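You operate a simulated robot arm through the tools that you are given. There is no shell and no other tool. Be economical: measure what you need, move in short steps, check, and stop when the job is done.

Carry out the task below with a simulated robot arm. There is one attempt and no reset: what you move stays moved.

Task
Unlock and start the grey cart, knob to STEPS, keyboard out.

It is judged by the outcome, as a careful person would: the job done as asked, and still so three seconds after it is handed in. It fails if anything else is knocked over, pushed out of place, dropped, spilled or broken.

Robot
A 7-joint arm with a two-finger parallel gripper, fixed in place. Base frame: the origin is at the foot of the arm, x ahead of it, y to its left, z up. Units: m, degrees, N and s.
Its first joint turns from -166.0 to 166.0 degrees. Payload 4.4 kg.
The TCP is the grasp point between the finger pads, 0.023 m short of the fingertips. In the tool frame z runs along the fingers and y along their closing line. The gripper opens to 0.094 m. The fingers are 0.038 m wide and 0.01 m thick; the gripper's body (0.054 by 0.096 m) begins 0.039 m behind the TCP.
Orientation is that of the tool frame in the base frame, as a unit quaternion [w, x, y, z]. With the fingers straight down and closing along the base's y, the tool's x points along the base's -x, its y along +y and its z along -z.

Tools
- The arm moves only by the tool move_arm. Its argument "deltas" is a list of rows, each a list of 6 numbers: the shift along the tool's x, y, z in m, then the turn, a rotation vector about the tool's x, y, z in degrees. In form: [[x, y, z, wx, wy, wz], ...]. A call has 1 to 10 rows; each row is the pose to reach, as a shift and turn from the pose commanded when the call began, along the tool's axes at that moment. "jaw" is the gripper command, from -1 (shut) to 1 (fully open), values between in proportion, set as the call begins (left out, the last holds). A row lasts 0.2 s, in which the tool goes at most 0.05 m and 8.6 degrees; a call with a longer step from one row to the next is refused whole, and so is a gripper value outside its range. Where a pose cannot be reached the arm comes as near as it can. A force on the tool above 40 N (or 10 N above the force at the start of the call, whichever is more), or a blocked arm, ends the call early, and 0.2 s more pass. Each finger travels about 0.072 m/s and halts on what it meets, pressing with about 33 N; the grip force reading is that of the motor and also rises with nothing between the fingers. The clock runs only during rows and for 0.2 s after the last one: add rows that repeat a pose to give the fingers time. It gives the time, the measured TCP pose, the force on the tool (base axes), the opening and the grip force at its end, in the units of the frame above (readings bear some noise), with the torque about the TCP (base axes, N m) and any sound that the robot's microphone picked up, and new pictures: "views" is both (left out), scene, wrist or none.
- Cameras (640 x 400 px; columns grow to the right, rows downward): "scene" is fixed at [0.0474, -0.4999, 1.5357]; the picture's right is [0.71, -0.71, 0.00], its down [-0.30, -0.30, -0.91] and it looks along [0.64, 0.64, -0.42] (base axes); focal length 334 px, centre (320, 200). "wrist" rides on the gripper at [0.086, 0.016, -0.075] in the tool frame; the picture's right is [-0.18, 0.98, 0.00], its down [-0.58, -0.11, -0.81] and it looks along [-0.79, -0.15, 0.59] (tool axes); focal length 243 px, centre (320, 200).
- probe_pixels(camera, pixels): for up to 12 pixels [column, row] of the newest picture of that camera ("zoom" is the newest enlarged one), the place [x, y, z] in the base frame of the surface seen there, good to about 0.002 m. It takes no simulated time.
- inspect(camera, box): a new picture of the part [left, top, right, bottom] of that camera's present view, enlarged. It takes no simulated time.
- close_job(): hands the job in; it is judged then, once.

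Work in short steps. Measure before you move; look again where a grasp or a placing could have gone wrong, and mend it. You have 80 turns and 200 pictures in all, those below and enlarged ones among them. Open the gripper and draw the arm clear of the work before you hand the job in, unless the task says otherwise; then end with one line.

The tools are called after "Request:" as name(argument=value, ...) on one line, values as JSON. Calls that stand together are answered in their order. move_arm: Moves the arm, as the interface text tells. Its arguments: {"type":"object","properties":{"deltas":{"type":"array","items":{"type":"array","items":{"type":"number"}}},"jaw":{"type":"number"},"views":{"type":"string","enum":["both","scene","wrist","none"]}},"required":["deltas"]} The other tools are called the same way: probe_pixels (camera, pixels) gives the place of the surface under pixels of a picture; inspect (camera, box) takes an enlarged picture of a part of a camera's view; close_job () hands the job in.

At the start:

```text
time_s: 0.0
tcp_pos: [0.4985, 0.3283, 1.3317]
tcp_rot: [0.001, 0.001, 1.0, 0.0]
ft_force: [-0.2, -0.7, 0.1]
wrist_torque: [-0.01, 0.02, 0.02]
gripper_width: 0.0942
grasp_force: 0.1
```

scene: 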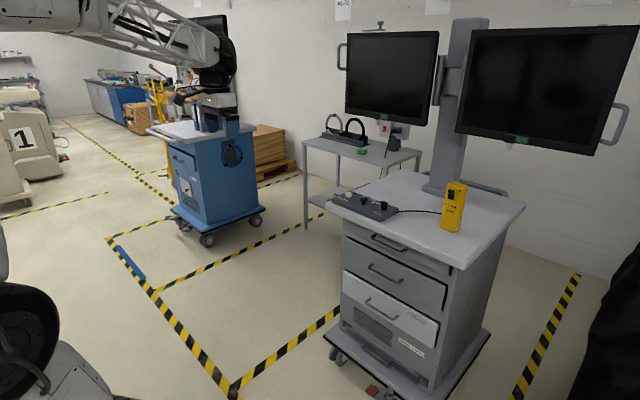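
wrist: 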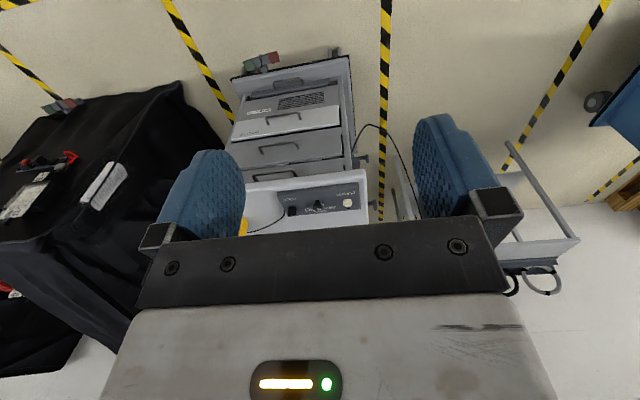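

The grey cart is at about (410,250) in the scene picture, with a control box at (365,207) on top. I'll enlarge the box, the cart's lower part and the table behind it.

Request:
inspect(camera="scene", box=[310, 170, 470, 270])

Request:
inspect(camera="scene", box=[310, 270, 500, 400])

Request:
inspect(camera="wrist", box=[230, 50, 390, 240])

Request:
inspect(camera="scene", box=[300, 90, 430, 180])

```text
4.00 times, centred on (390, 220) of scene
```

zoom: 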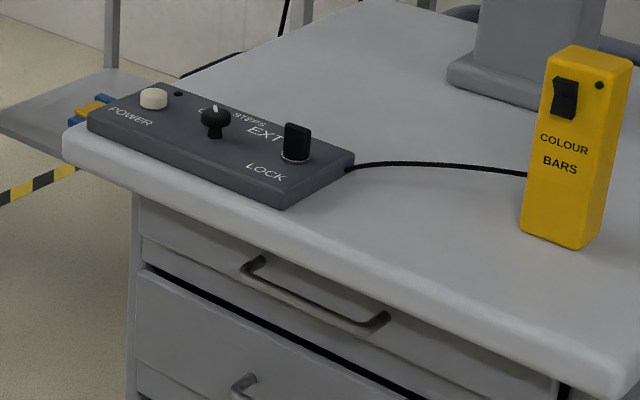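

```text
3.08 times, centred on (405, 335) of scene
```

zoom: 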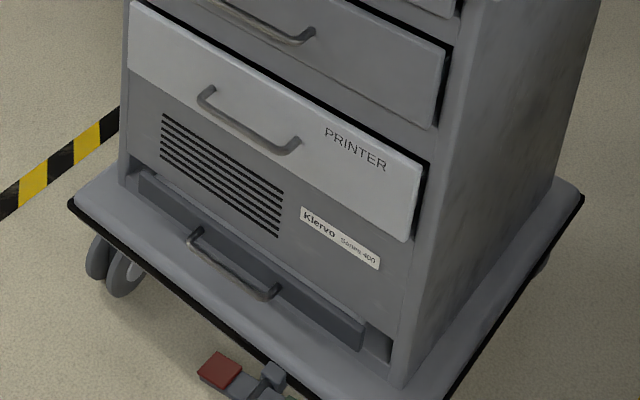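

```text
2.11 times, centred on (310, 145) of wrist
```

zoom: 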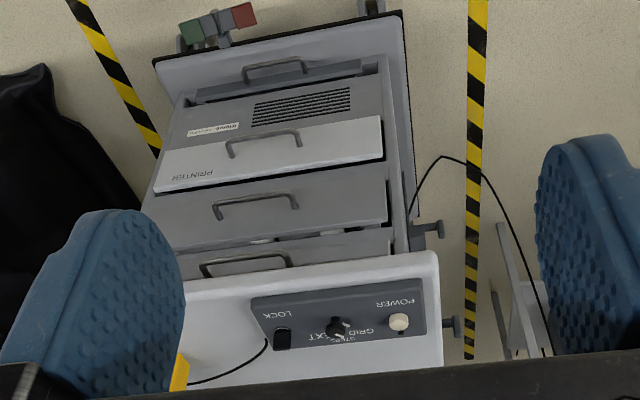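

```text
4.44 times, centred on (365, 135) of scene
```

zoom: 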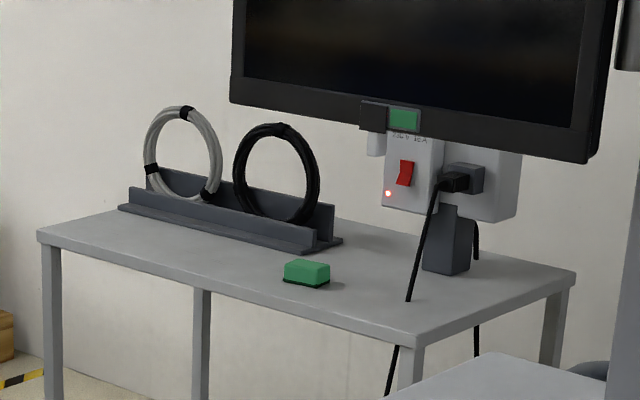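

The box carries POWER, a GRID/STEPS/EXT knob and a LOCK key. I'll zoom in tighter on the box and the drawers.

Request:
inspect(camera="scene", box=[326, 186, 406, 226])

Request:
inspect(camera="wrist", box=[280, 180, 370, 236])

Request:
inspect(camera="wrist", box=[230, 130, 360, 190])

Request:
inspect(camera="wrist", box=[230, 40, 360, 120])

```text
8.00 times, centred on (366, 206) of scene
```

zoom: 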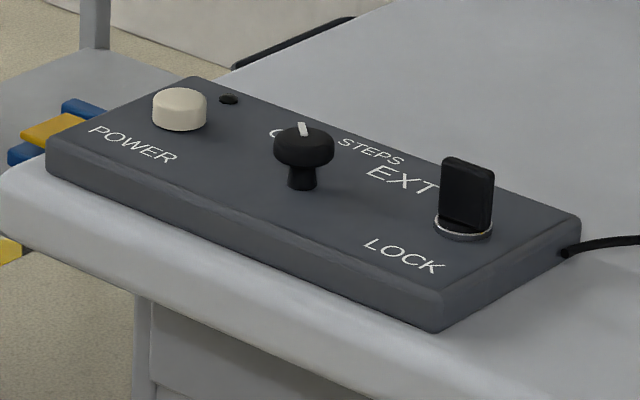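

```text
7.11 times, centred on (325, 208) of wrist
```

zoom: 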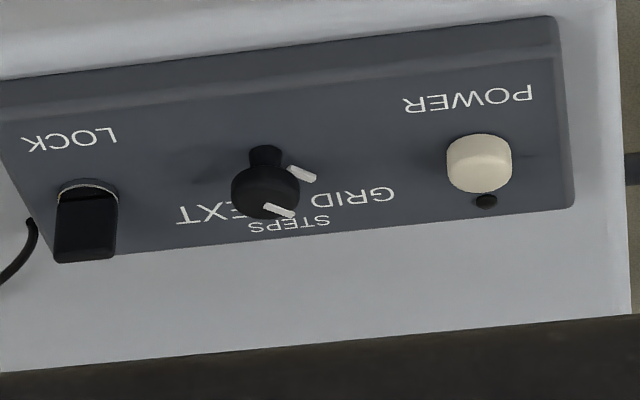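

```text
4.92 times, centred on (295, 160) of wrist
```

zoom: 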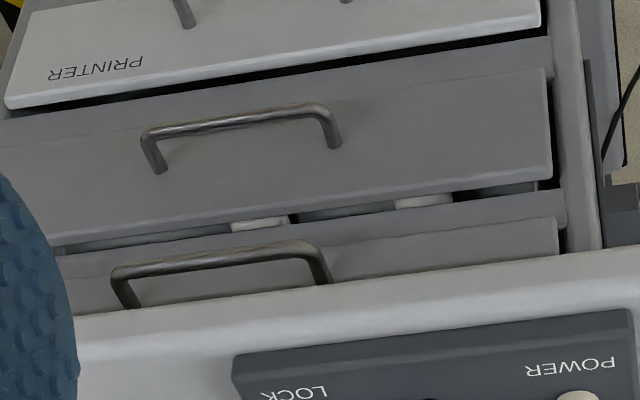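

```text
4.92 times, centred on (295, 80) of wrist
```

zoom: 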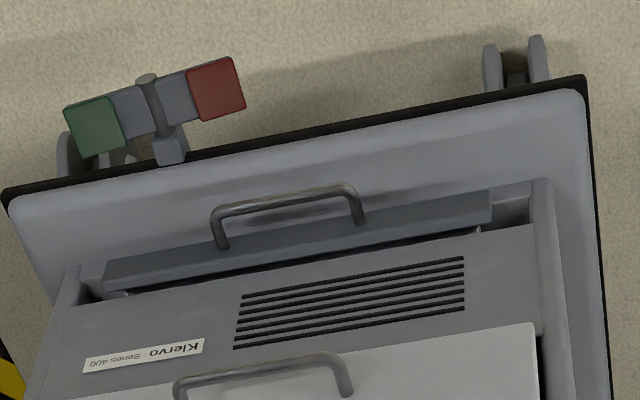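

Next I'll measure the panel, handles and cart geometry.

Request:
probe_pixels(camera="scene", pixels=[[348, 199], [363, 202], [364, 206], [384, 207], [384, 215], [380, 227], [332, 207], [396, 212], [354, 198], [330, 196], [465, 268], [522, 210]])

Request:
probe_pixels(camera="wrist", pixels=[[320, 201], [318, 208], [292, 211], [347, 202], [260, 185], [290, 181], [262, 157], [295, 153], [277, 86], [303, 81], [255, 66], [270, 58]])

Request:
inspect(camera="scene", box=[335, 220, 455, 300])

Request:
inspect(camera="scene", box=[345, 330, 435, 400])

```text
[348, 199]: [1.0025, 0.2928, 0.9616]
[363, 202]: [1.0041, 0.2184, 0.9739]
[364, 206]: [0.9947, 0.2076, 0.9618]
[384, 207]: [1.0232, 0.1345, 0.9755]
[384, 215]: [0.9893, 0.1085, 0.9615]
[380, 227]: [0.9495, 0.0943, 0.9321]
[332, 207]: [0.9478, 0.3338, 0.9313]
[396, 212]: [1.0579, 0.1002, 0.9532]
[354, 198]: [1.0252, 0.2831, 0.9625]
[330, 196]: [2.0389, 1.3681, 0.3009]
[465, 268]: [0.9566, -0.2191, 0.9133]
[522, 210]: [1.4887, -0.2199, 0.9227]
```

```text
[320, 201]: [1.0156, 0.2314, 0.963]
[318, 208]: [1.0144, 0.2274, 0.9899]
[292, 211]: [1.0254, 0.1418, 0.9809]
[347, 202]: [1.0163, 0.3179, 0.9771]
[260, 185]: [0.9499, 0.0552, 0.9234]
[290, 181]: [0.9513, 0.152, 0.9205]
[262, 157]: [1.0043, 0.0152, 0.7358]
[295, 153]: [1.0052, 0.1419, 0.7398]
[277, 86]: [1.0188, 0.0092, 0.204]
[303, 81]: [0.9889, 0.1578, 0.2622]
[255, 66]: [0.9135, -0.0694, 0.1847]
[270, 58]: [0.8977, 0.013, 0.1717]
```

```text
5.00 times, centred on (395, 260) of scene
```

zoom: 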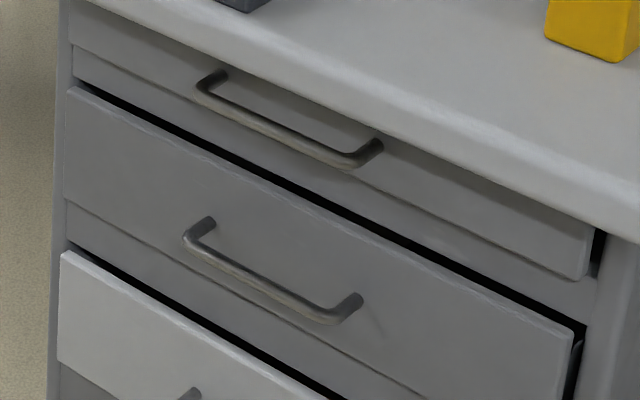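

```text
5.71 times, centred on (390, 365) of scene
```

zoom: 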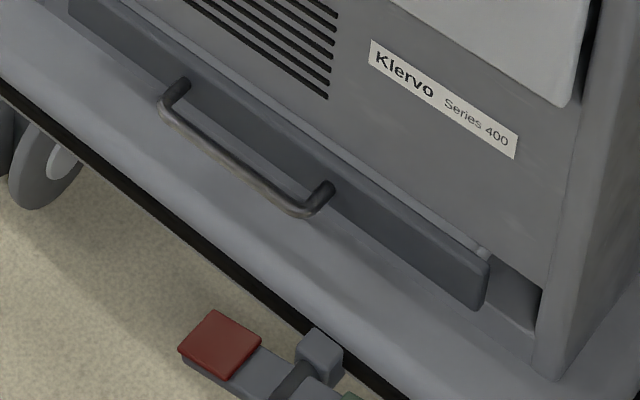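

I need to find which drawer holds the keyboard, so I'll zoom on the gap between the first two drawers, where light bits show at (281,175) and (317,171), and probe it.

Request:
inspect(camera="wrist", box=[235, 160, 355, 190])

Request:
probe_pixels(camera="wrist", pixels=[[281, 174], [318, 170], [338, 177], [300, 171], [300, 163], [300, 178], [270, 181], [256, 182], [275, 177], [293, 180], [276, 153], [334, 147]])

Request:
probe_pixels(camera="scene", pixels=[[376, 238], [392, 246], [407, 250], [450, 271], [350, 230], [375, 267], [400, 280], [440, 285], [375, 345], [397, 358], [420, 372], [350, 243]])

```text
5.33 times, centred on (295, 175) of wrist
```

zoom: 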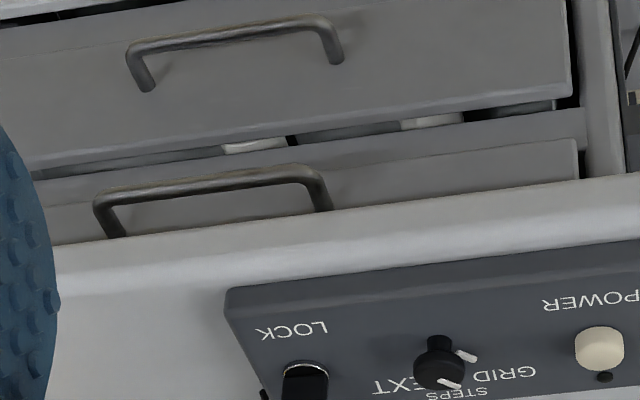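

```text
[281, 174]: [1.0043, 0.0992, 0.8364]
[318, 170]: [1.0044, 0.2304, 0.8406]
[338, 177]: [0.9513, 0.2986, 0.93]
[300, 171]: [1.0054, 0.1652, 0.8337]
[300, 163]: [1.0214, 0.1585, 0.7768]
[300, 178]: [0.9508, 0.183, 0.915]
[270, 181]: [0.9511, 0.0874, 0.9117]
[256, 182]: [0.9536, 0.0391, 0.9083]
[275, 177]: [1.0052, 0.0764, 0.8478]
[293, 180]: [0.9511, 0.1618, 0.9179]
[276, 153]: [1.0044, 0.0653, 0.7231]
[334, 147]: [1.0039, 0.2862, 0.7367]
```

```text
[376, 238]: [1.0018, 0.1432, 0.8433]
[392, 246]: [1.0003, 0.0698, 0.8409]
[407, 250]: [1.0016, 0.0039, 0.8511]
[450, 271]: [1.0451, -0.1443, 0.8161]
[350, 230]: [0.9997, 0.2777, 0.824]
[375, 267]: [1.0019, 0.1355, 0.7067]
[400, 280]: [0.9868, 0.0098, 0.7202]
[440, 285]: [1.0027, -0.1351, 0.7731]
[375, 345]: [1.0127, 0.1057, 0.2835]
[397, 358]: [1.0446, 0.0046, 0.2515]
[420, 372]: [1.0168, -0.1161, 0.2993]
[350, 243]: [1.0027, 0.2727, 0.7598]
```

Zooming further into that gap and into the top edge of the bottom tray.

Request:
inspect(camera="wrist", box=[270, 164, 300, 182])

Request:
inspect(camera="wrist", box=[305, 160, 341, 182])

Request:
inspect(camera="wrist", box=[250, 80, 340, 110])

Request:
inspect(camera="scene", box=[400, 345, 440, 385])

```text
16.00 times, centred on (285, 173) of wrist
```

zoom: 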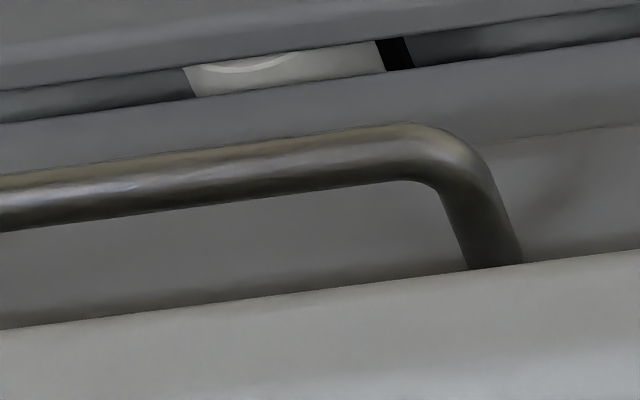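

```text
16.00 times, centred on (323, 171) of wrist
```

zoom: 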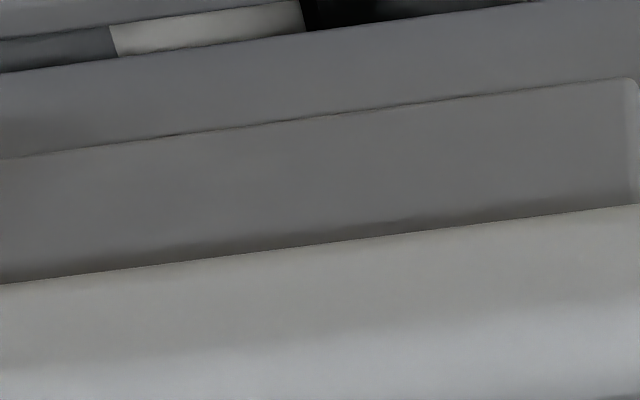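

```text
7.11 times, centred on (295, 95) of wrist
```

zoom: 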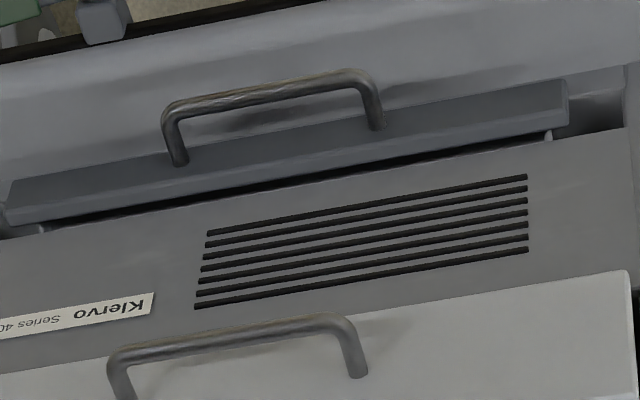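

```text
10.00 times, centred on (420, 365) of scene
```

zoom: 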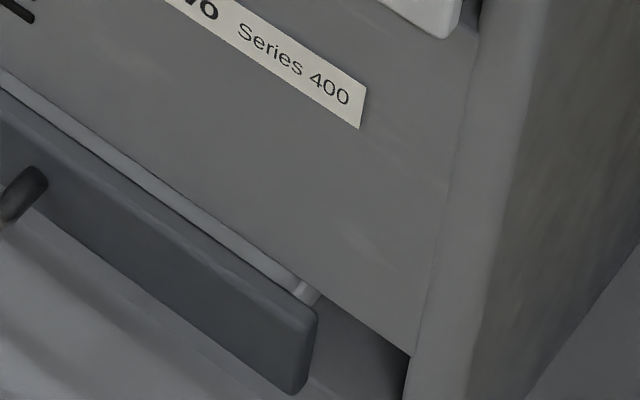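

The bottom tray has something flat and light in it; I'll check that up close later. First I'll move near the panel at (1.0,0.22,0.96) and look down on it.

Request:
move_arm(deltas=[[-0.035, -0.011, 0.018, 0, 0, 0], [-0.07, -0.022, 0.036, 0, 0, 0], [-0.105, -0.033, 0.054, 0, 0, 0], [-0.14, -0.044, 0.072, 0, 0, 0], [-0.175, -0.055, 0.09, 0, 0, 0], [-0.21, -0.066, 0.108, 0, 0, 0], [-0.245, -0.077, 0.126, 0, 0, 0], [-0.28, -0.088, 0.144, 0, 0, 0], [-0.315, -0.099, 0.162, 0, 0, 0], [-0.35, -0.108, 0.18, 0, 0, 0]])

```text
time_s: 2.2
tcp_pos: [0.8488, 0.2207, 1.1528]
tcp_rot: [0.001, 0.001, 1.0, 0.001]
ft_force: [0.5, 0.6, 0.3]
wrist_torque: [0.0, 0.02, -0.02]
gripper_width: 0.0937
grasp_force: 0.1
```

scene: 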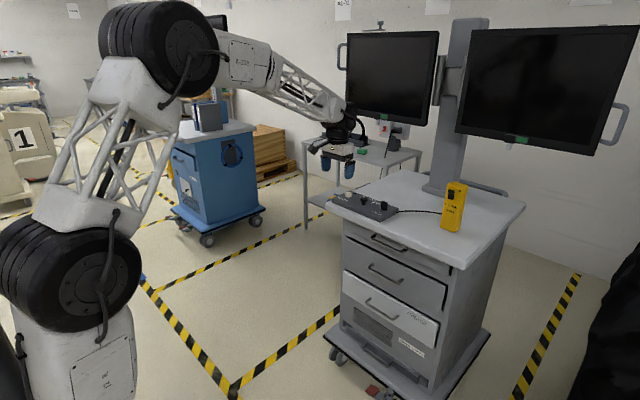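
wrist: 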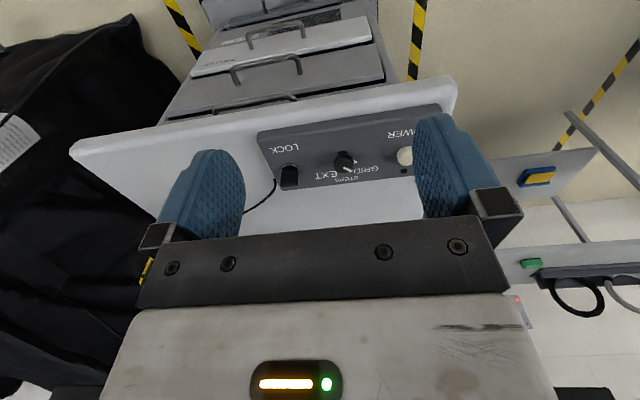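

The panel is in view at (350,165). I'll zoom on it.

Request:
inspect(camera="wrist", box=[250, 110, 420, 210])

Request:
probe_pixels(camera="wrist", pixels=[[404, 156], [345, 158], [345, 163], [289, 168], [289, 180], [290, 187], [300, 160], [404, 171], [350, 170], [344, 152]])

Request:
inspect(camera="wrist", box=[325, 140, 375, 190])

```text
3.76 times, centred on (335, 160) of wrist
```

zoom: 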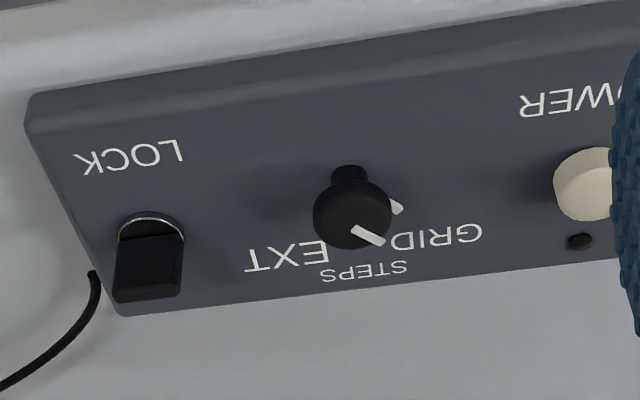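

```text
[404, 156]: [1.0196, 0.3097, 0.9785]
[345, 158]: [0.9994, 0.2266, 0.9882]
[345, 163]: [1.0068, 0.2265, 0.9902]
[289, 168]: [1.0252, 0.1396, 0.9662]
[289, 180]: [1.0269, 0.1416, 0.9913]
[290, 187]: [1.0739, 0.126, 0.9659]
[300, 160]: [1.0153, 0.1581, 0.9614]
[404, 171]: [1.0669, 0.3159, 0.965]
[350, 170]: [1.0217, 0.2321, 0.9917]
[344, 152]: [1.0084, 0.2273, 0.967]
```

```text
8.00 times, centred on (350, 165) of wrist
```

zoom: 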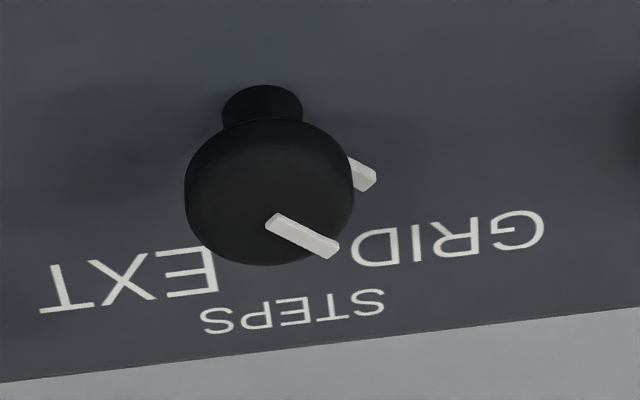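

The knob pointer points towards GRID. I'll measure pointer ends, the label centres and the key from the zoomed picture.

Request:
probe_pixels(camera="zoom", pixels=[[272, 222], [333, 250], [345, 165], [370, 180], [450, 240], [295, 312], [130, 280], [190, 190], [350, 190], [268, 125], [265, 262], [262, 100]])

Request:
inspect(camera="wrist", box=[265, 150, 315, 200])

```text
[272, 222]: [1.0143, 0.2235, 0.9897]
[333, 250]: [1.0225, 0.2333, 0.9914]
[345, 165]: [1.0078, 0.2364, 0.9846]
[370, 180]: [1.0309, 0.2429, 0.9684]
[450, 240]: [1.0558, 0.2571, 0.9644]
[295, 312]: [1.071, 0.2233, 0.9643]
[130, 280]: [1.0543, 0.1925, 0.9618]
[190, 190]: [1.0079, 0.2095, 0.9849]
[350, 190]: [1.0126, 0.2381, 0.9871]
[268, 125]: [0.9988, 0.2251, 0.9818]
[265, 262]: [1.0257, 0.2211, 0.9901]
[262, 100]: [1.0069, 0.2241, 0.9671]
```

```text
8.00 times, centred on (290, 175) of wrist
```

zoom: 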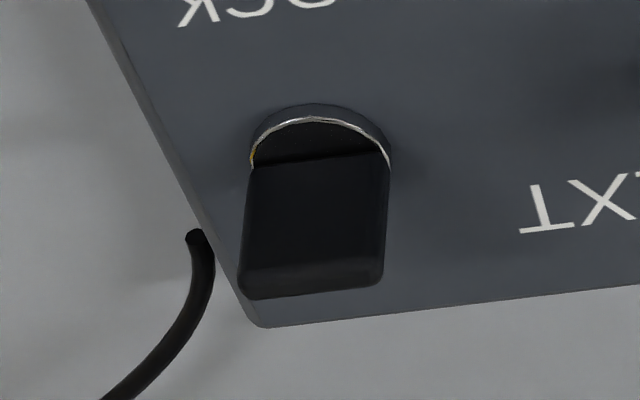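

Key blade centre is about (1.026,0.14), broad along y, so fingers must close along x. I yaw the tool -85° while moving above the key, staying high, and probe the yellow box for clearance.

Request:
probe_pixels(camera="scene", pixels=[[457, 185], [450, 230], [440, 225], [465, 190], [446, 190]])

Request:
move_arm(deltas=[[-0.018, -0.008, 0, 0, 0, -8.5], [-0.036, -0.016, 0, 0, 0, -17], [-0.053, -0.024, 0, 0, 0, -25.5], [-0.071, -0.032, 0, 0, 0, -34], [-0.089, -0.04, 0, 0, 0, -42.5], [-0.106, -0.048, 0, 0, 0, -51], [-0.124, -0.056, 0, 0, 0, -59.5], [-0.142, -0.064, 0, 0, 0, -68], [-0.16, -0.072, 0, 0, 0, -76.5], [-0.177, -0.081, 0, 0, 0, -85]])

```text
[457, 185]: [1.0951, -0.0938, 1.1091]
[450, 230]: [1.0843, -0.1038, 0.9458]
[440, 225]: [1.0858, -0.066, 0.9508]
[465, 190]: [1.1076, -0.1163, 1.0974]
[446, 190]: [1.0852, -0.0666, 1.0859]
```

```text
time_s: 4.4
tcp_pos: [1.0233, 0.1387, 1.1514]
tcp_rot: [0.0, -0.677, 0.736, -0.001]
ft_force: [0.8, 0.4, 0.1]
wrist_torque: [0.0, 0.03, -0.01]
gripper_width: 0.0941
grasp_force: 0.1
```

scene: 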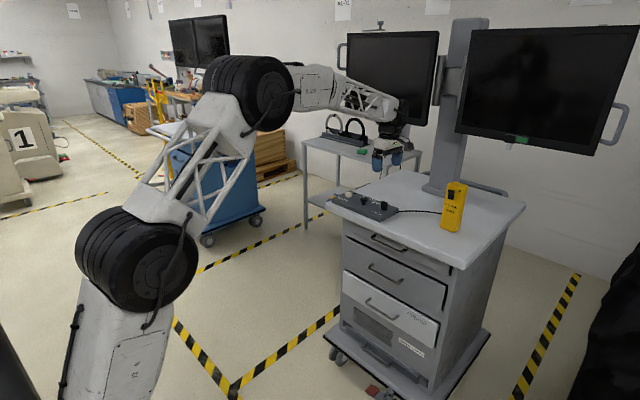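
wrist: 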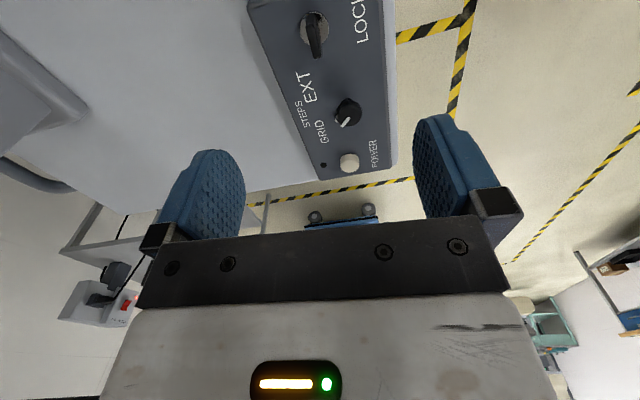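

Above the key now. I'll zoom on it to measure the blade edges.

Request:
inspect(camera="wrist", box=[285, 0, 345, 70])

Request:
probe_pixels(camera="wrist", pixels=[[315, 20], [315, 35], [316, 50], [317, 56], [309, 30], [321, 30], [313, 14]])

```text
5.71 times, centred on (315, 35) of wrist
```

zoom: 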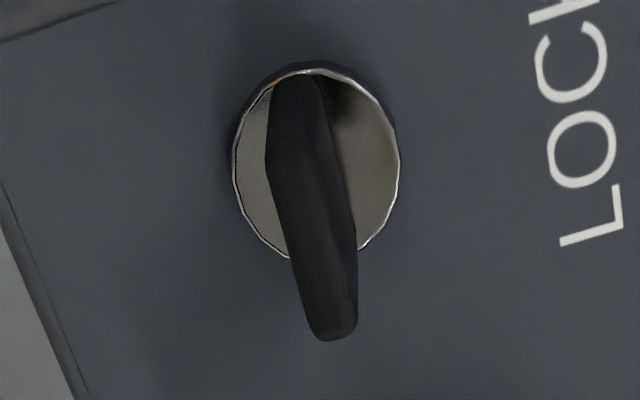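

```text
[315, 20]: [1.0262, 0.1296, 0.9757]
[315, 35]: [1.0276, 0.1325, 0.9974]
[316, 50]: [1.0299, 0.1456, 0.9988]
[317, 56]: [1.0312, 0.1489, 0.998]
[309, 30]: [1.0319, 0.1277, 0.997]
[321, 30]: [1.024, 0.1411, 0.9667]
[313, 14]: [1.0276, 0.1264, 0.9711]
```

Blade centre is (1.0285,0.138), top z 0.998. I finish the yaw and descend to TCP z 1.0.

Request:
move_arm(deltas=[[0.0006, -0.005, 0.04, 0, 0, -5], [0.0006, -0.005, 0.08, 0, 0, -5], [0.0006, -0.005, 0.12, 0, 0, -5], [0.0006, -0.005, 0.152, 0, 0, -5], [0.0006, -0.005, 0.152, 0, 0, -5]])

```text
time_s: 5.6
tcp_pos: [1.027, 0.1374, 0.9995]
tcp_rot: [0.0, -0.706, 0.708, 0.001]
ft_force: [0.3, 0.7, -0.2]
wrist_torque: [0.01, -0.02, -0.02]
gripper_width: 0.0939
grasp_force: 0.1
```

scene: 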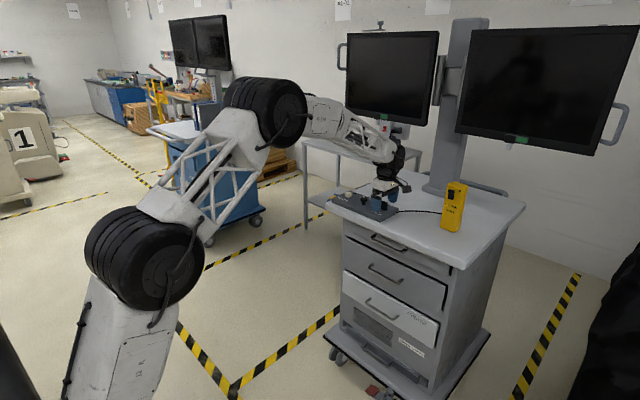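
wrist: 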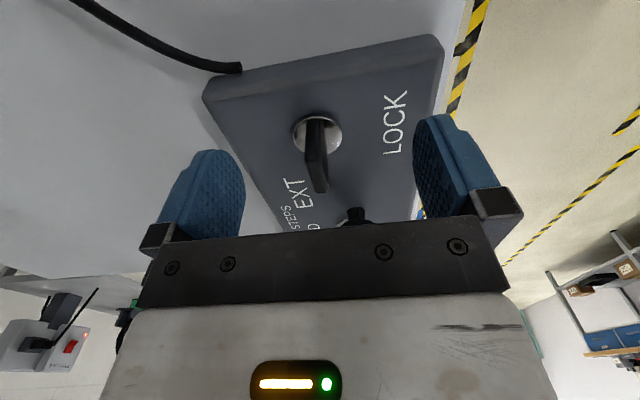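

The key sits between the fingers. I close on the blade.

Request:
move_arm(deltas=[[0, 0, 0, 0, 0, 0], [0, 0, 0, 0, 0, 0], [0, 0, 0, 0, 0, 0], [0, 0, 0, 0, 0, 0], [0, 0, 0, 0, 0, 0]], jaw=-1)

```text
time_s: 6.6
tcp_pos: [1.0296, 0.137, 0.9999]
tcp_rot: [0.001, -0.707, 0.707, -0.001]
ft_force: [16.4, 0.4, -2.6]
wrist_torque: [0.43, 0.48, 0.04]
gripper_width: 0.0079
grasp_force: 45.4
stopped in row 5: the force on the tool passed its limit at 42 N (the readings are from after the stop); the commanded pose is now the measured one
```

scene: 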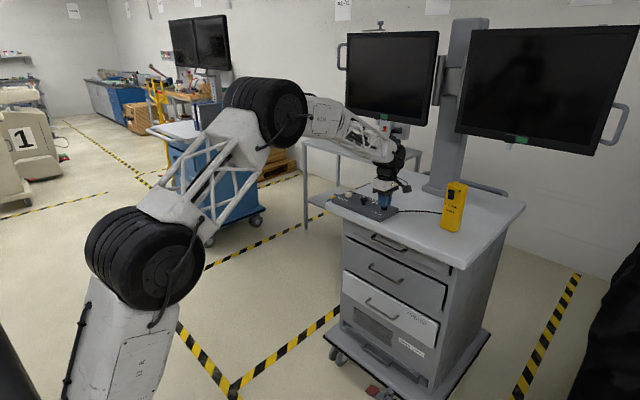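
wrist: 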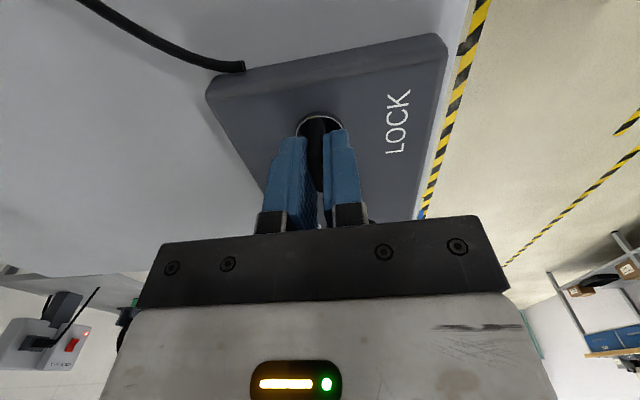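

The blade is gripped (7.9 mm). I test turning clockwise in small steps and watch the torque.

Request:
move_arm(deltas=[[0, 0, 0, 0, 0, 5], [0, 0, 0, 0, 0, 10], [0, 0, 0, 0, 0, 15]], views="wrist")

```text
time_s: 7.4
tcp_pos: [1.0295, 0.1397, 1.0]
tcp_rot: [0.001, -0.608, 0.794, 0.0]
ft_force: [25.5, 5.4, -6.4]
wrist_torque: [-0.18, 0.29, 1.36]
gripper_width: 0.0143
grasp_force: 44.9
```

wrist: 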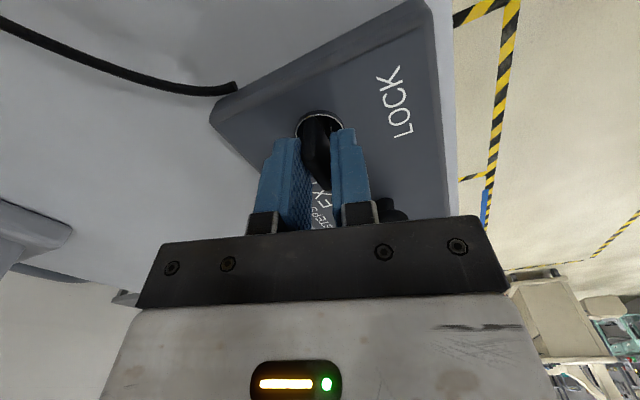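

The jaws were wedged open (14 mm, 1.36 Nm): the key doesn't turn clockwise. I turn back and test counter-clockwise.

Request:
move_arm(deltas=[[0, 0, 0, 0, 0, -7.5], [0, 0, 0, 0, 0, -15], [0, 0, 0, 0, 0, -20], [0, 0, 0, 0, 0, -25], [0, 0, 0, 0, 0, -30]], views="wrist")

```text
time_s: 8.6
tcp_pos: [1.0301, 0.1362, 1.0006]
tcp_rot: [-0.001, 0.785, -0.619, 0.002]
ft_force: [14.7, -2.4, -2.8]
wrist_torque: [0.0, 0.61, -0.02]
gripper_width: 0.0081
grasp_force: 45.7
stopped in row 5: the force on the tool passed its limit at 42 N (the readings are from after the stop); the commanded pose is now the measured one
```

wrist: 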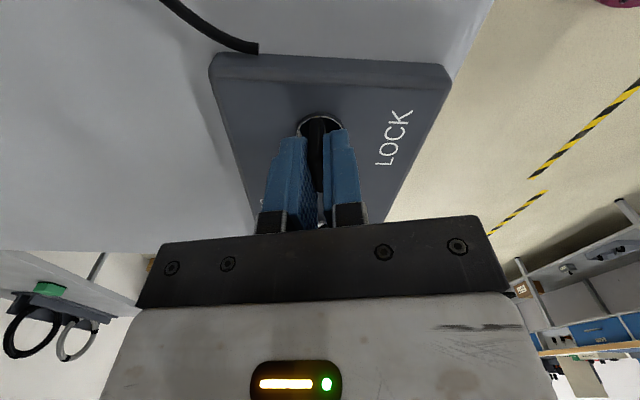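

It turns freely counter-clockwise. I continue that way, shifting 1 mm along +x to ease the side force.

Request:
move_arm(deltas=[[0, -0.001, 0, 0, 0, -7], [0, -0.001, 0, 0, 0, -14], [0, -0.001, 0, 0, 0, -21], [0, -0.001, 0, 0, 0, -28], [0, -0.001, 0, 0, 0, -35]], views="wrist")

```text
time_s: 9.8
tcp_pos: [1.0298, 0.1366, 1.0004]
tcp_rot: [-0.001, 0.935, -0.353, 0.002]
ft_force: [-6.7, 1.4, -4.5]
wrist_torque: [0.45, 1.23, 0.02]
gripper_width: 0.0081
grasp_force: 44.5
```

wrist: 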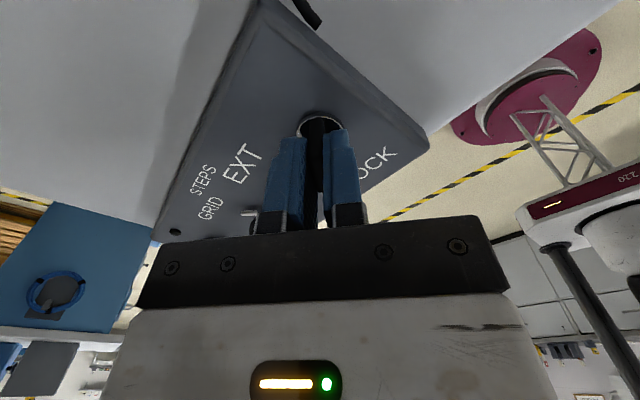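

The key has turned about 49° with hardly any torque. I continue towards 90° in 7° rows.

Request:
move_arm(deltas=[[0, 0, 0, 0, 0, -7], [0, 0, 0, 0, 0, -14], [0, 0, 0, 0, 0, -21], [0, 0, 0, 0, 0, -28], [0, 0, 0, 0, 0, -35], [0, 0, 0, 0, 0, -42]], views="wrist")

```text
time_s: 11.2
tcp_pos: [1.0292, 0.1385, 1.0012]
tcp_rot: [0.0, 1.0, 0.003, 0.003]
ft_force: [4.9, 11.0, -12.9]
wrist_torque: [0.56, 0.67, -0.39]
gripper_width: 0.0078
grasp_force: 44.9
```

wrist: 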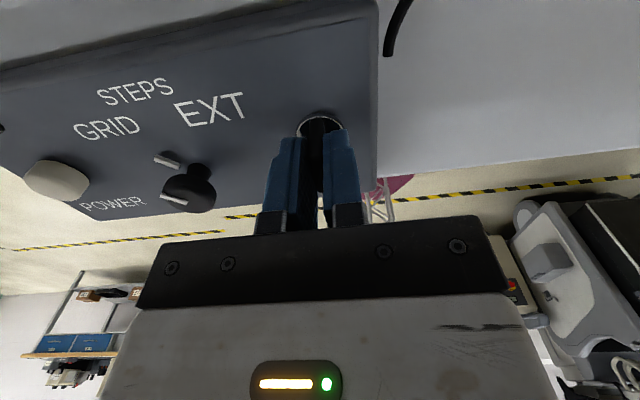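

The key has turned 90° and resistance (-0.39 Nm) is starting. I nudge 4° further to check that this is the stop.

Request:
move_arm(deltas=[[0, 0, 0, 0, 0, -2], [0, 0, 0, 0, 0, -4], [0, 0, 0, 0, 0, -4]], views="none")

```text
time_s: 12.0
tcp_pos: [1.0312, 0.1382, 1.0014]
tcp_rot: [0.001, 1.0, 0.002, 0.003]
ft_force: [7.3, 14.1, -15.8]
wrist_torque: [0.46, -0.64, -0.33]
gripper_width: 0.0078
grasp_force: 45.1
out of reach, approached as far as the arm can: row 2, 3
```

The arm's own wrist limit stopped me there. I open and lift to see where the key stands.

Request:
move_arm(deltas=[[0, 0, 0, 0, 0, 0], [0, 0, 0, 0, 0, 0], [0, 0, 0, 0, 0, 0], [0, 0, 0, 0, 0, 0], [0, 0, -0.04, 0, 0, 0], [0, 0, -0.08, 0, 0, 0], [0, 0, -0.12, 0, 0, 0]], jaw=1)

Request:
inspect(camera="wrist", box=[220, 20, 420, 180])

```text
time_s: 13.6
tcp_pos: [1.0275, 0.1374, 1.1201]
tcp_rot: [0.001, 1.0, 0.003, 0.002]
ft_force: [0.2, -0.6, -1.5]
wrist_torque: [0.0, 0.03, 0.0]
gripper_width: 0.0941
grasp_force: 0.0
```

scene: 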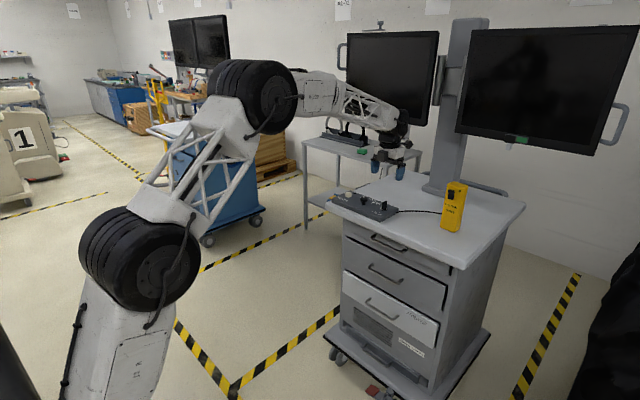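
wrist: 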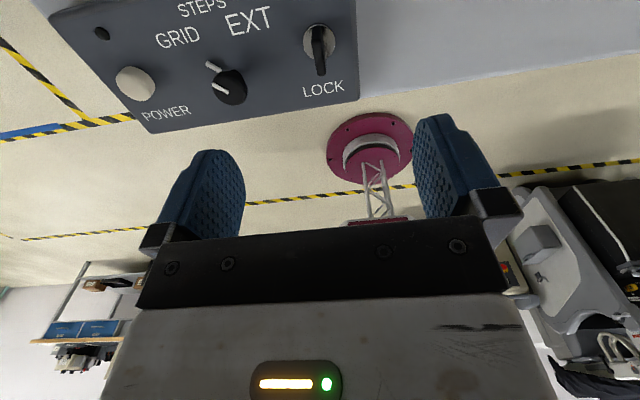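

```text
2.50 times, centred on (320, 100) of wrist
```

zoom: 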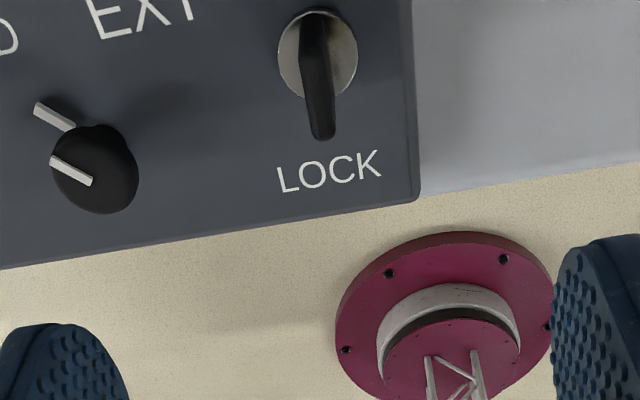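

Key is now aligned along x. Next is POWER; I probe the button at (135,82), then yaw back towards the original orientation.

Request:
probe_pixels(camera="wrist", pixels=[[135, 84], [120, 84], [152, 82], [135, 70], [137, 97], [320, 55], [319, 35], [102, 33], [230, 90]])

Request:
move_arm(deltas=[[0, 0, -0.005, 0, 0, 8.5], [0, 0, -0.01, 0, 0, 17], [0, 0, -0.01, 0, 0, 25.5], [0, 0, -0.01, 0, 0, 34], [0, 0, -0.01, 0, 0, 42.5], [0, 0, -0.01, 0, 0, 51], [0, 0, -0.01, 0, 0, 59.5], [0, 0, -0.01, 0, 0, 68], [0, 0, -0.01, 0, 0, 76.5], [0, 0, -0.01, 0, 0, 85]], views="none")

```text
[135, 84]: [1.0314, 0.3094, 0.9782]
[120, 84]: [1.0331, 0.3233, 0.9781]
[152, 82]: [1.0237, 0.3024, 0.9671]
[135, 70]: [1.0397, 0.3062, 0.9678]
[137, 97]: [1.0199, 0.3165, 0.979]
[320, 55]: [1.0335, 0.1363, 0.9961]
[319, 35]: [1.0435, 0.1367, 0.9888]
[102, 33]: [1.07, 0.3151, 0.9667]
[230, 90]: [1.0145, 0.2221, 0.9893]
```

```text
time_s: 15.8
tcp_pos: [1.0291, 0.1375, 1.1306]
tcp_rot: [-0.001, 0.739, -0.674, 0.003]
ft_force: [-0.5, 0.0, 0.3]
wrist_torque: [0.01, 0.01, -0.01]
gripper_width: 0.0942
grasp_force: 0.1
```

Continuing the yaw back to the original orientation.

Request:
move_arm(deltas=[[0, 0, 0, 0, 0, 8.5], [0, 0, 0, 0, 0, 17], [0, 0, 0, 0, 0, 25.5], [0, 0, 0, 0, 0, 34], [0, 0, 0, 0, 0, 42.5], [0, 0, 0, 0, 0, 51], [0, 0, 0, 0, 0, 59.5], [0, 0, 0, 0, 0, 68], [0, 0, 0, 0, 0, 76.5], [0, 0, 0, 0, 0, 85]], views="none")

```text
time_s: 18.0
tcp_pos: [1.0288, 0.1373, 1.1305]
tcp_rot: [0.003, -0.089, 0.996, 0.0]
ft_force: [0.7, 0.1, -0.3]
wrist_torque: [0.0, -0.01, 0.01]
gripper_width: 0.094
grasp_force: 0.1
```

10° of yaw is left. I turn that, then descend onto the key, whose blade is now thin along y, to check it is at its stop.

Request:
move_arm(deltas=[[0, 0, 0.03, 0, 0, 5], [0, 0, 0.06, 0, 0, 10.2], [0, 0, 0.1, 0, 0, 10.2], [0, 0, 0.13, 0, 0, 10.2], [0, 0, 0.13, 0, 0, 10.2]], views="wrist")

Request:
move_arm(deltas=[[0, 0, 0, 0, 0, 0], [0, 0, 0, 0, 0, 0], [0, 0, 0, 0, 0, 0], [0, 0, 0, 0, 0, 0], [0, 0, 0, 0, 0, 0]], jaw=-1, views="wrist")

```text
time_s: 19.2
tcp_pos: [1.0307, 0.1364, 1.0004]
tcp_rot: [0.002, -0.001, 1.0, -0.001]
ft_force: [0.6, -0.4, 0.4]
wrist_torque: [0.02, -0.01, -0.02]
gripper_width: 0.094
grasp_force: 0.2
```

wrist: 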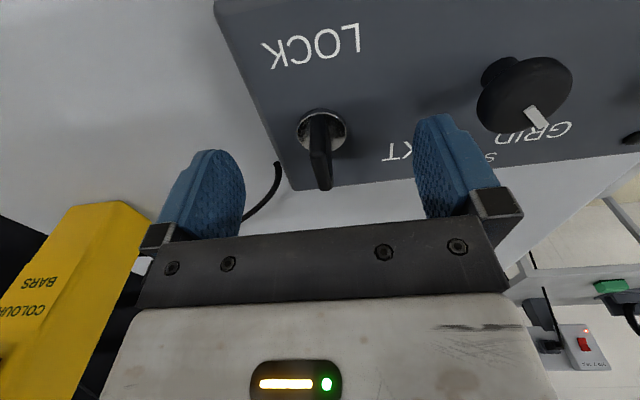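

```text
time_s: 20.4
tcp_pos: [1.0305, 0.1386, 1.0005]
tcp_rot: [0.003, -0.002, 1.0, 0.0]
ft_force: [3.1, 20.9, -1.4]
wrist_torque: [0.47, -0.3, -0.14]
gripper_width: 0.008
grasp_force: 45.1
```

wrist: 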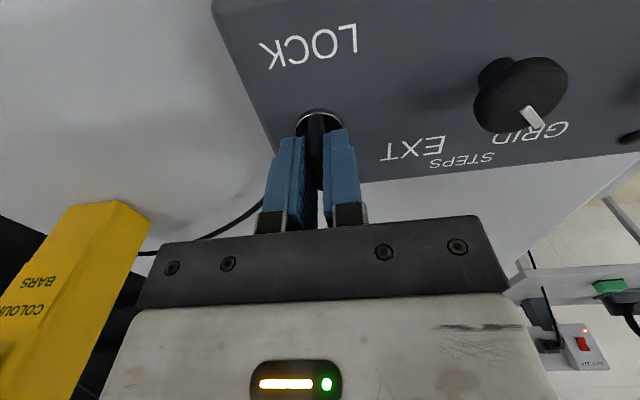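

Gripped. I turn counter-clockwise by a small test of 8°, with a 2 mm +y shift to ease the side force.

Request:
move_arm(deltas=[[0, 0.002, 0, 0, 0, -4], [0, 0.002, 0, 0, 0, -8]], views="wrist")

```text
time_s: 21.0
tcp_pos: [1.0305, 0.1384, 1.0012]
tcp_rot: [0.003, -0.07, 0.998, -0.002]
ft_force: [2.5, -3.5, -1.3]
wrist_torque: [0.51, -0.14, -1.39]
gripper_width: 0.0112
grasp_force: 45.1
```

wrist: 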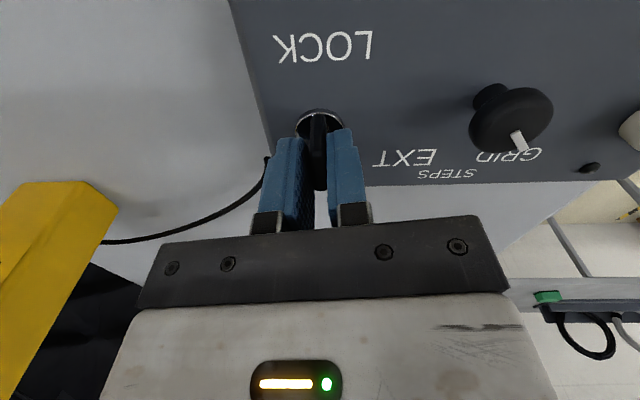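

It's at its stop (-1.39 Nm, jaws wedging), so the key is fully at 90°. I ease back, release, lift, then travel above the power button.

Request:
move_arm(deltas=[[0, 0, 0, 0, 0, 4], [0, 0, 0, 0, 0, 8], [0, 0, 0, 0, 0, 8], [0, 0, 0, 0, 0, 8], [0, 0, -0.04, 0, 0, 8], [0, 0, -0.08, 0, 0, 8]], jaw=1, views="none")

Request:
move_arm(deltas=[[0, 0.04, 0, 0, 0, 0], [0, 0.08, 0, 0, 0, 0], [0.002, 0.12, 0, 0, 0, 0], [0.005, 0.174, 0, 0, 0, 0], [0.005, 0.174, 0, 0, 0, 0]], jaw=-1)

```text
time_s: 22.4
tcp_pos: [1.0292, 0.1388, 1.0809]
tcp_rot: [0.002, -0.001, 1.0, -0.001]
ft_force: [0.4, -0.3, -0.6]
wrist_torque: [0.01, 0.03, 0.01]
gripper_width: 0.094
grasp_force: 0.0
```

```text
refused: row 4 steps farther than a row can; nothing moved
```

Fixing the step size.

Request:
move_arm(deltas=[[0, 0.04, 0, 0, 0, 0], [0, 0.08, 0, 0, 0, 0], [0.002, 0.12, 0, 0, 0, 0], [0.005, 0.15, 0, 0, 0, 0], [0.005, 0.174, 0, 0, 0, 0], [0.005, 0.174, 0, 0, 0, 0]], jaw=-1)

Request:
inspect(camera="wrist", box=[200, 60, 400, 200])

```text
time_s: 23.8
tcp_pos: [1.0242, 0.3134, 1.0807]
tcp_rot: [0.003, -0.001, 1.0, -0.001]
ft_force: [-0.9, -0.5, 0.1]
wrist_torque: [-0.01, 0.01, 0.01]
gripper_width: 0.0
grasp_force: 32.2
```

scene: 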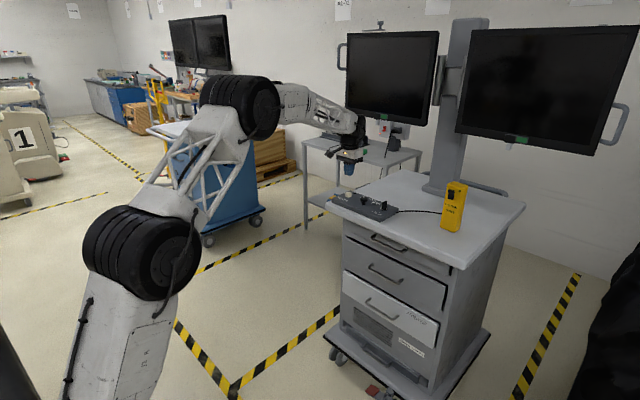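
wrist: 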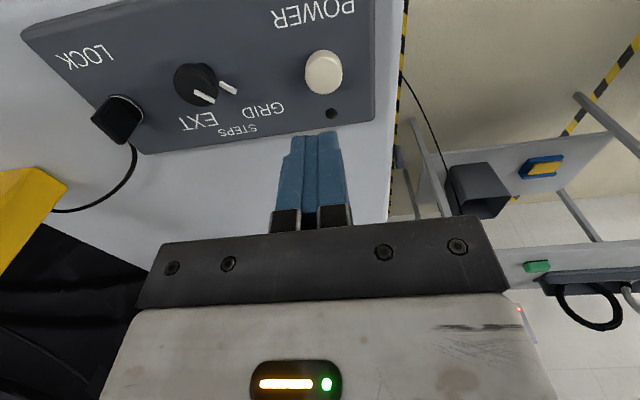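

```text
2.86 times, centred on (300, 130) of wrist
```

zoom: 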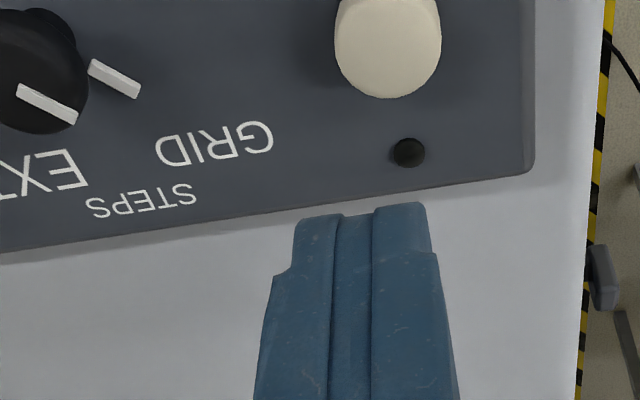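

I probe the button from this view to centre the fingertips on it and avoid the LED.

Request:
probe_pixels(camera="wrist", pixels=[[323, 60], [323, 72], [323, 82], [312, 70], [335, 70], [332, 113], [323, 50]])

```text
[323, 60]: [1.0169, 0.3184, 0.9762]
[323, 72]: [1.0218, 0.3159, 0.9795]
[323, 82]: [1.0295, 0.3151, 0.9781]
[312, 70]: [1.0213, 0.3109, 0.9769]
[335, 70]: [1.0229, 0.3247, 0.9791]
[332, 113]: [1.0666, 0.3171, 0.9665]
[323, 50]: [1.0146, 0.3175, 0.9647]
```

Button centre is (1.023,0.316), top at 0.979. I press down to about 6 mm of travel, then lift.

Request:
move_arm(deltas=[[0.001, 0.003, 0.04, 0, 0, 0], [0.001, 0.003, 0.07, 0, 0, 0], [0.001, 0.003, 0.078, 0, 0, 0], [0.001, 0.003, 0.081, 0, 0, 0], [0.001, 0.003, 0.084, 0, 0, 0]], views="wrist")

```text
time_s: 25.0
tcp_pos: [1.0237, 0.3173, 0.9963]
tcp_rot: [0.003, -0.001, 1.0, -0.001]
ft_force: [-0.8, -0.7, 3.4]
wrist_torque: [-0.03, -0.01, -0.01]
gripper_width: 0.0
grasp_force: 33.0
heard: click
```

wrist: 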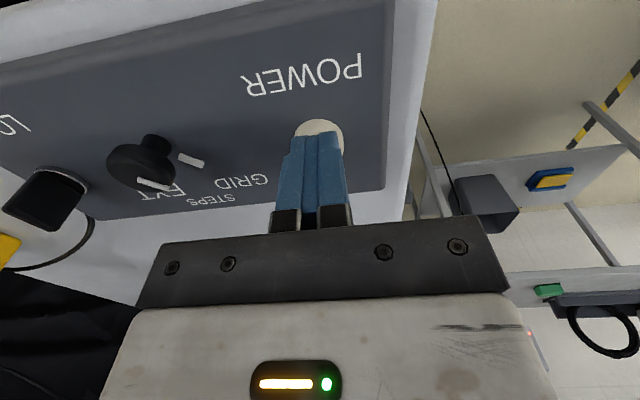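

A click was heard. I lift and look at the LED and the screens.

Request:
move_arm(deltas=[[0, 0, -0.04, 0, 0, 0], [0, 0, -0.08, 0, 0, 0], [0, 0, -0.08, 0, 0, 0], [0, 0, -0.08, 0, 0, 0]])

Request:
inspect(camera="wrist", box=[160, 20, 400, 170])

```text
time_s: 26.0
tcp_pos: [1.0232, 0.3167, 1.076]
tcp_rot: [0.003, -0.001, 1.0, 0.0]
ft_force: [0.8, 0.5, 0.5]
wrist_torque: [0.05, -0.03, 0.02]
gripper_width: 0.0
grasp_force: 32.8
```

scene: 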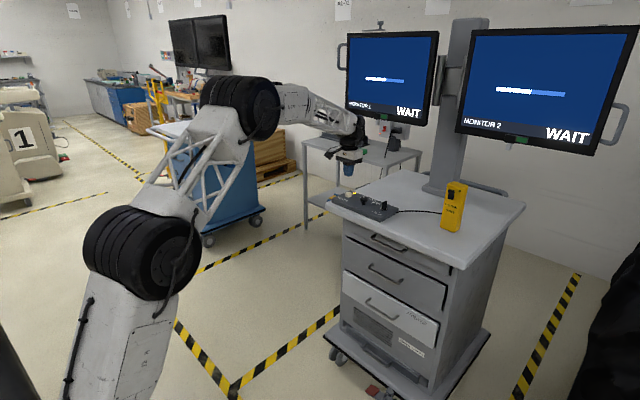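
wrist: 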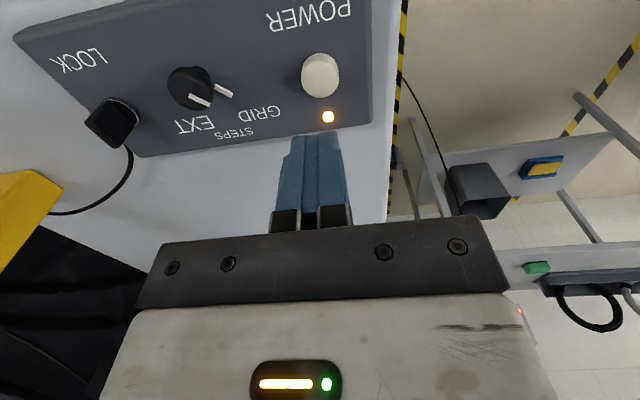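

```text
2.67 times, centred on (280, 95) of wrist
```

zoom: 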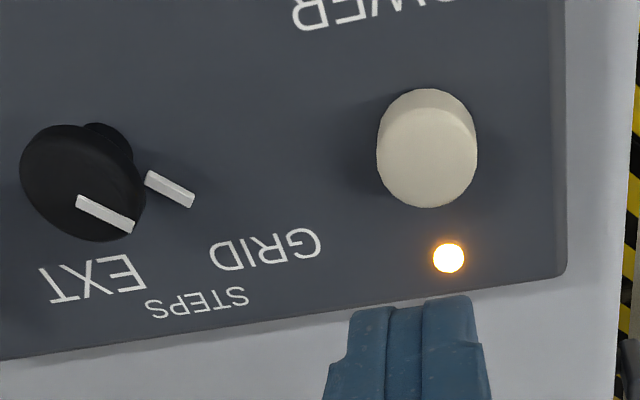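

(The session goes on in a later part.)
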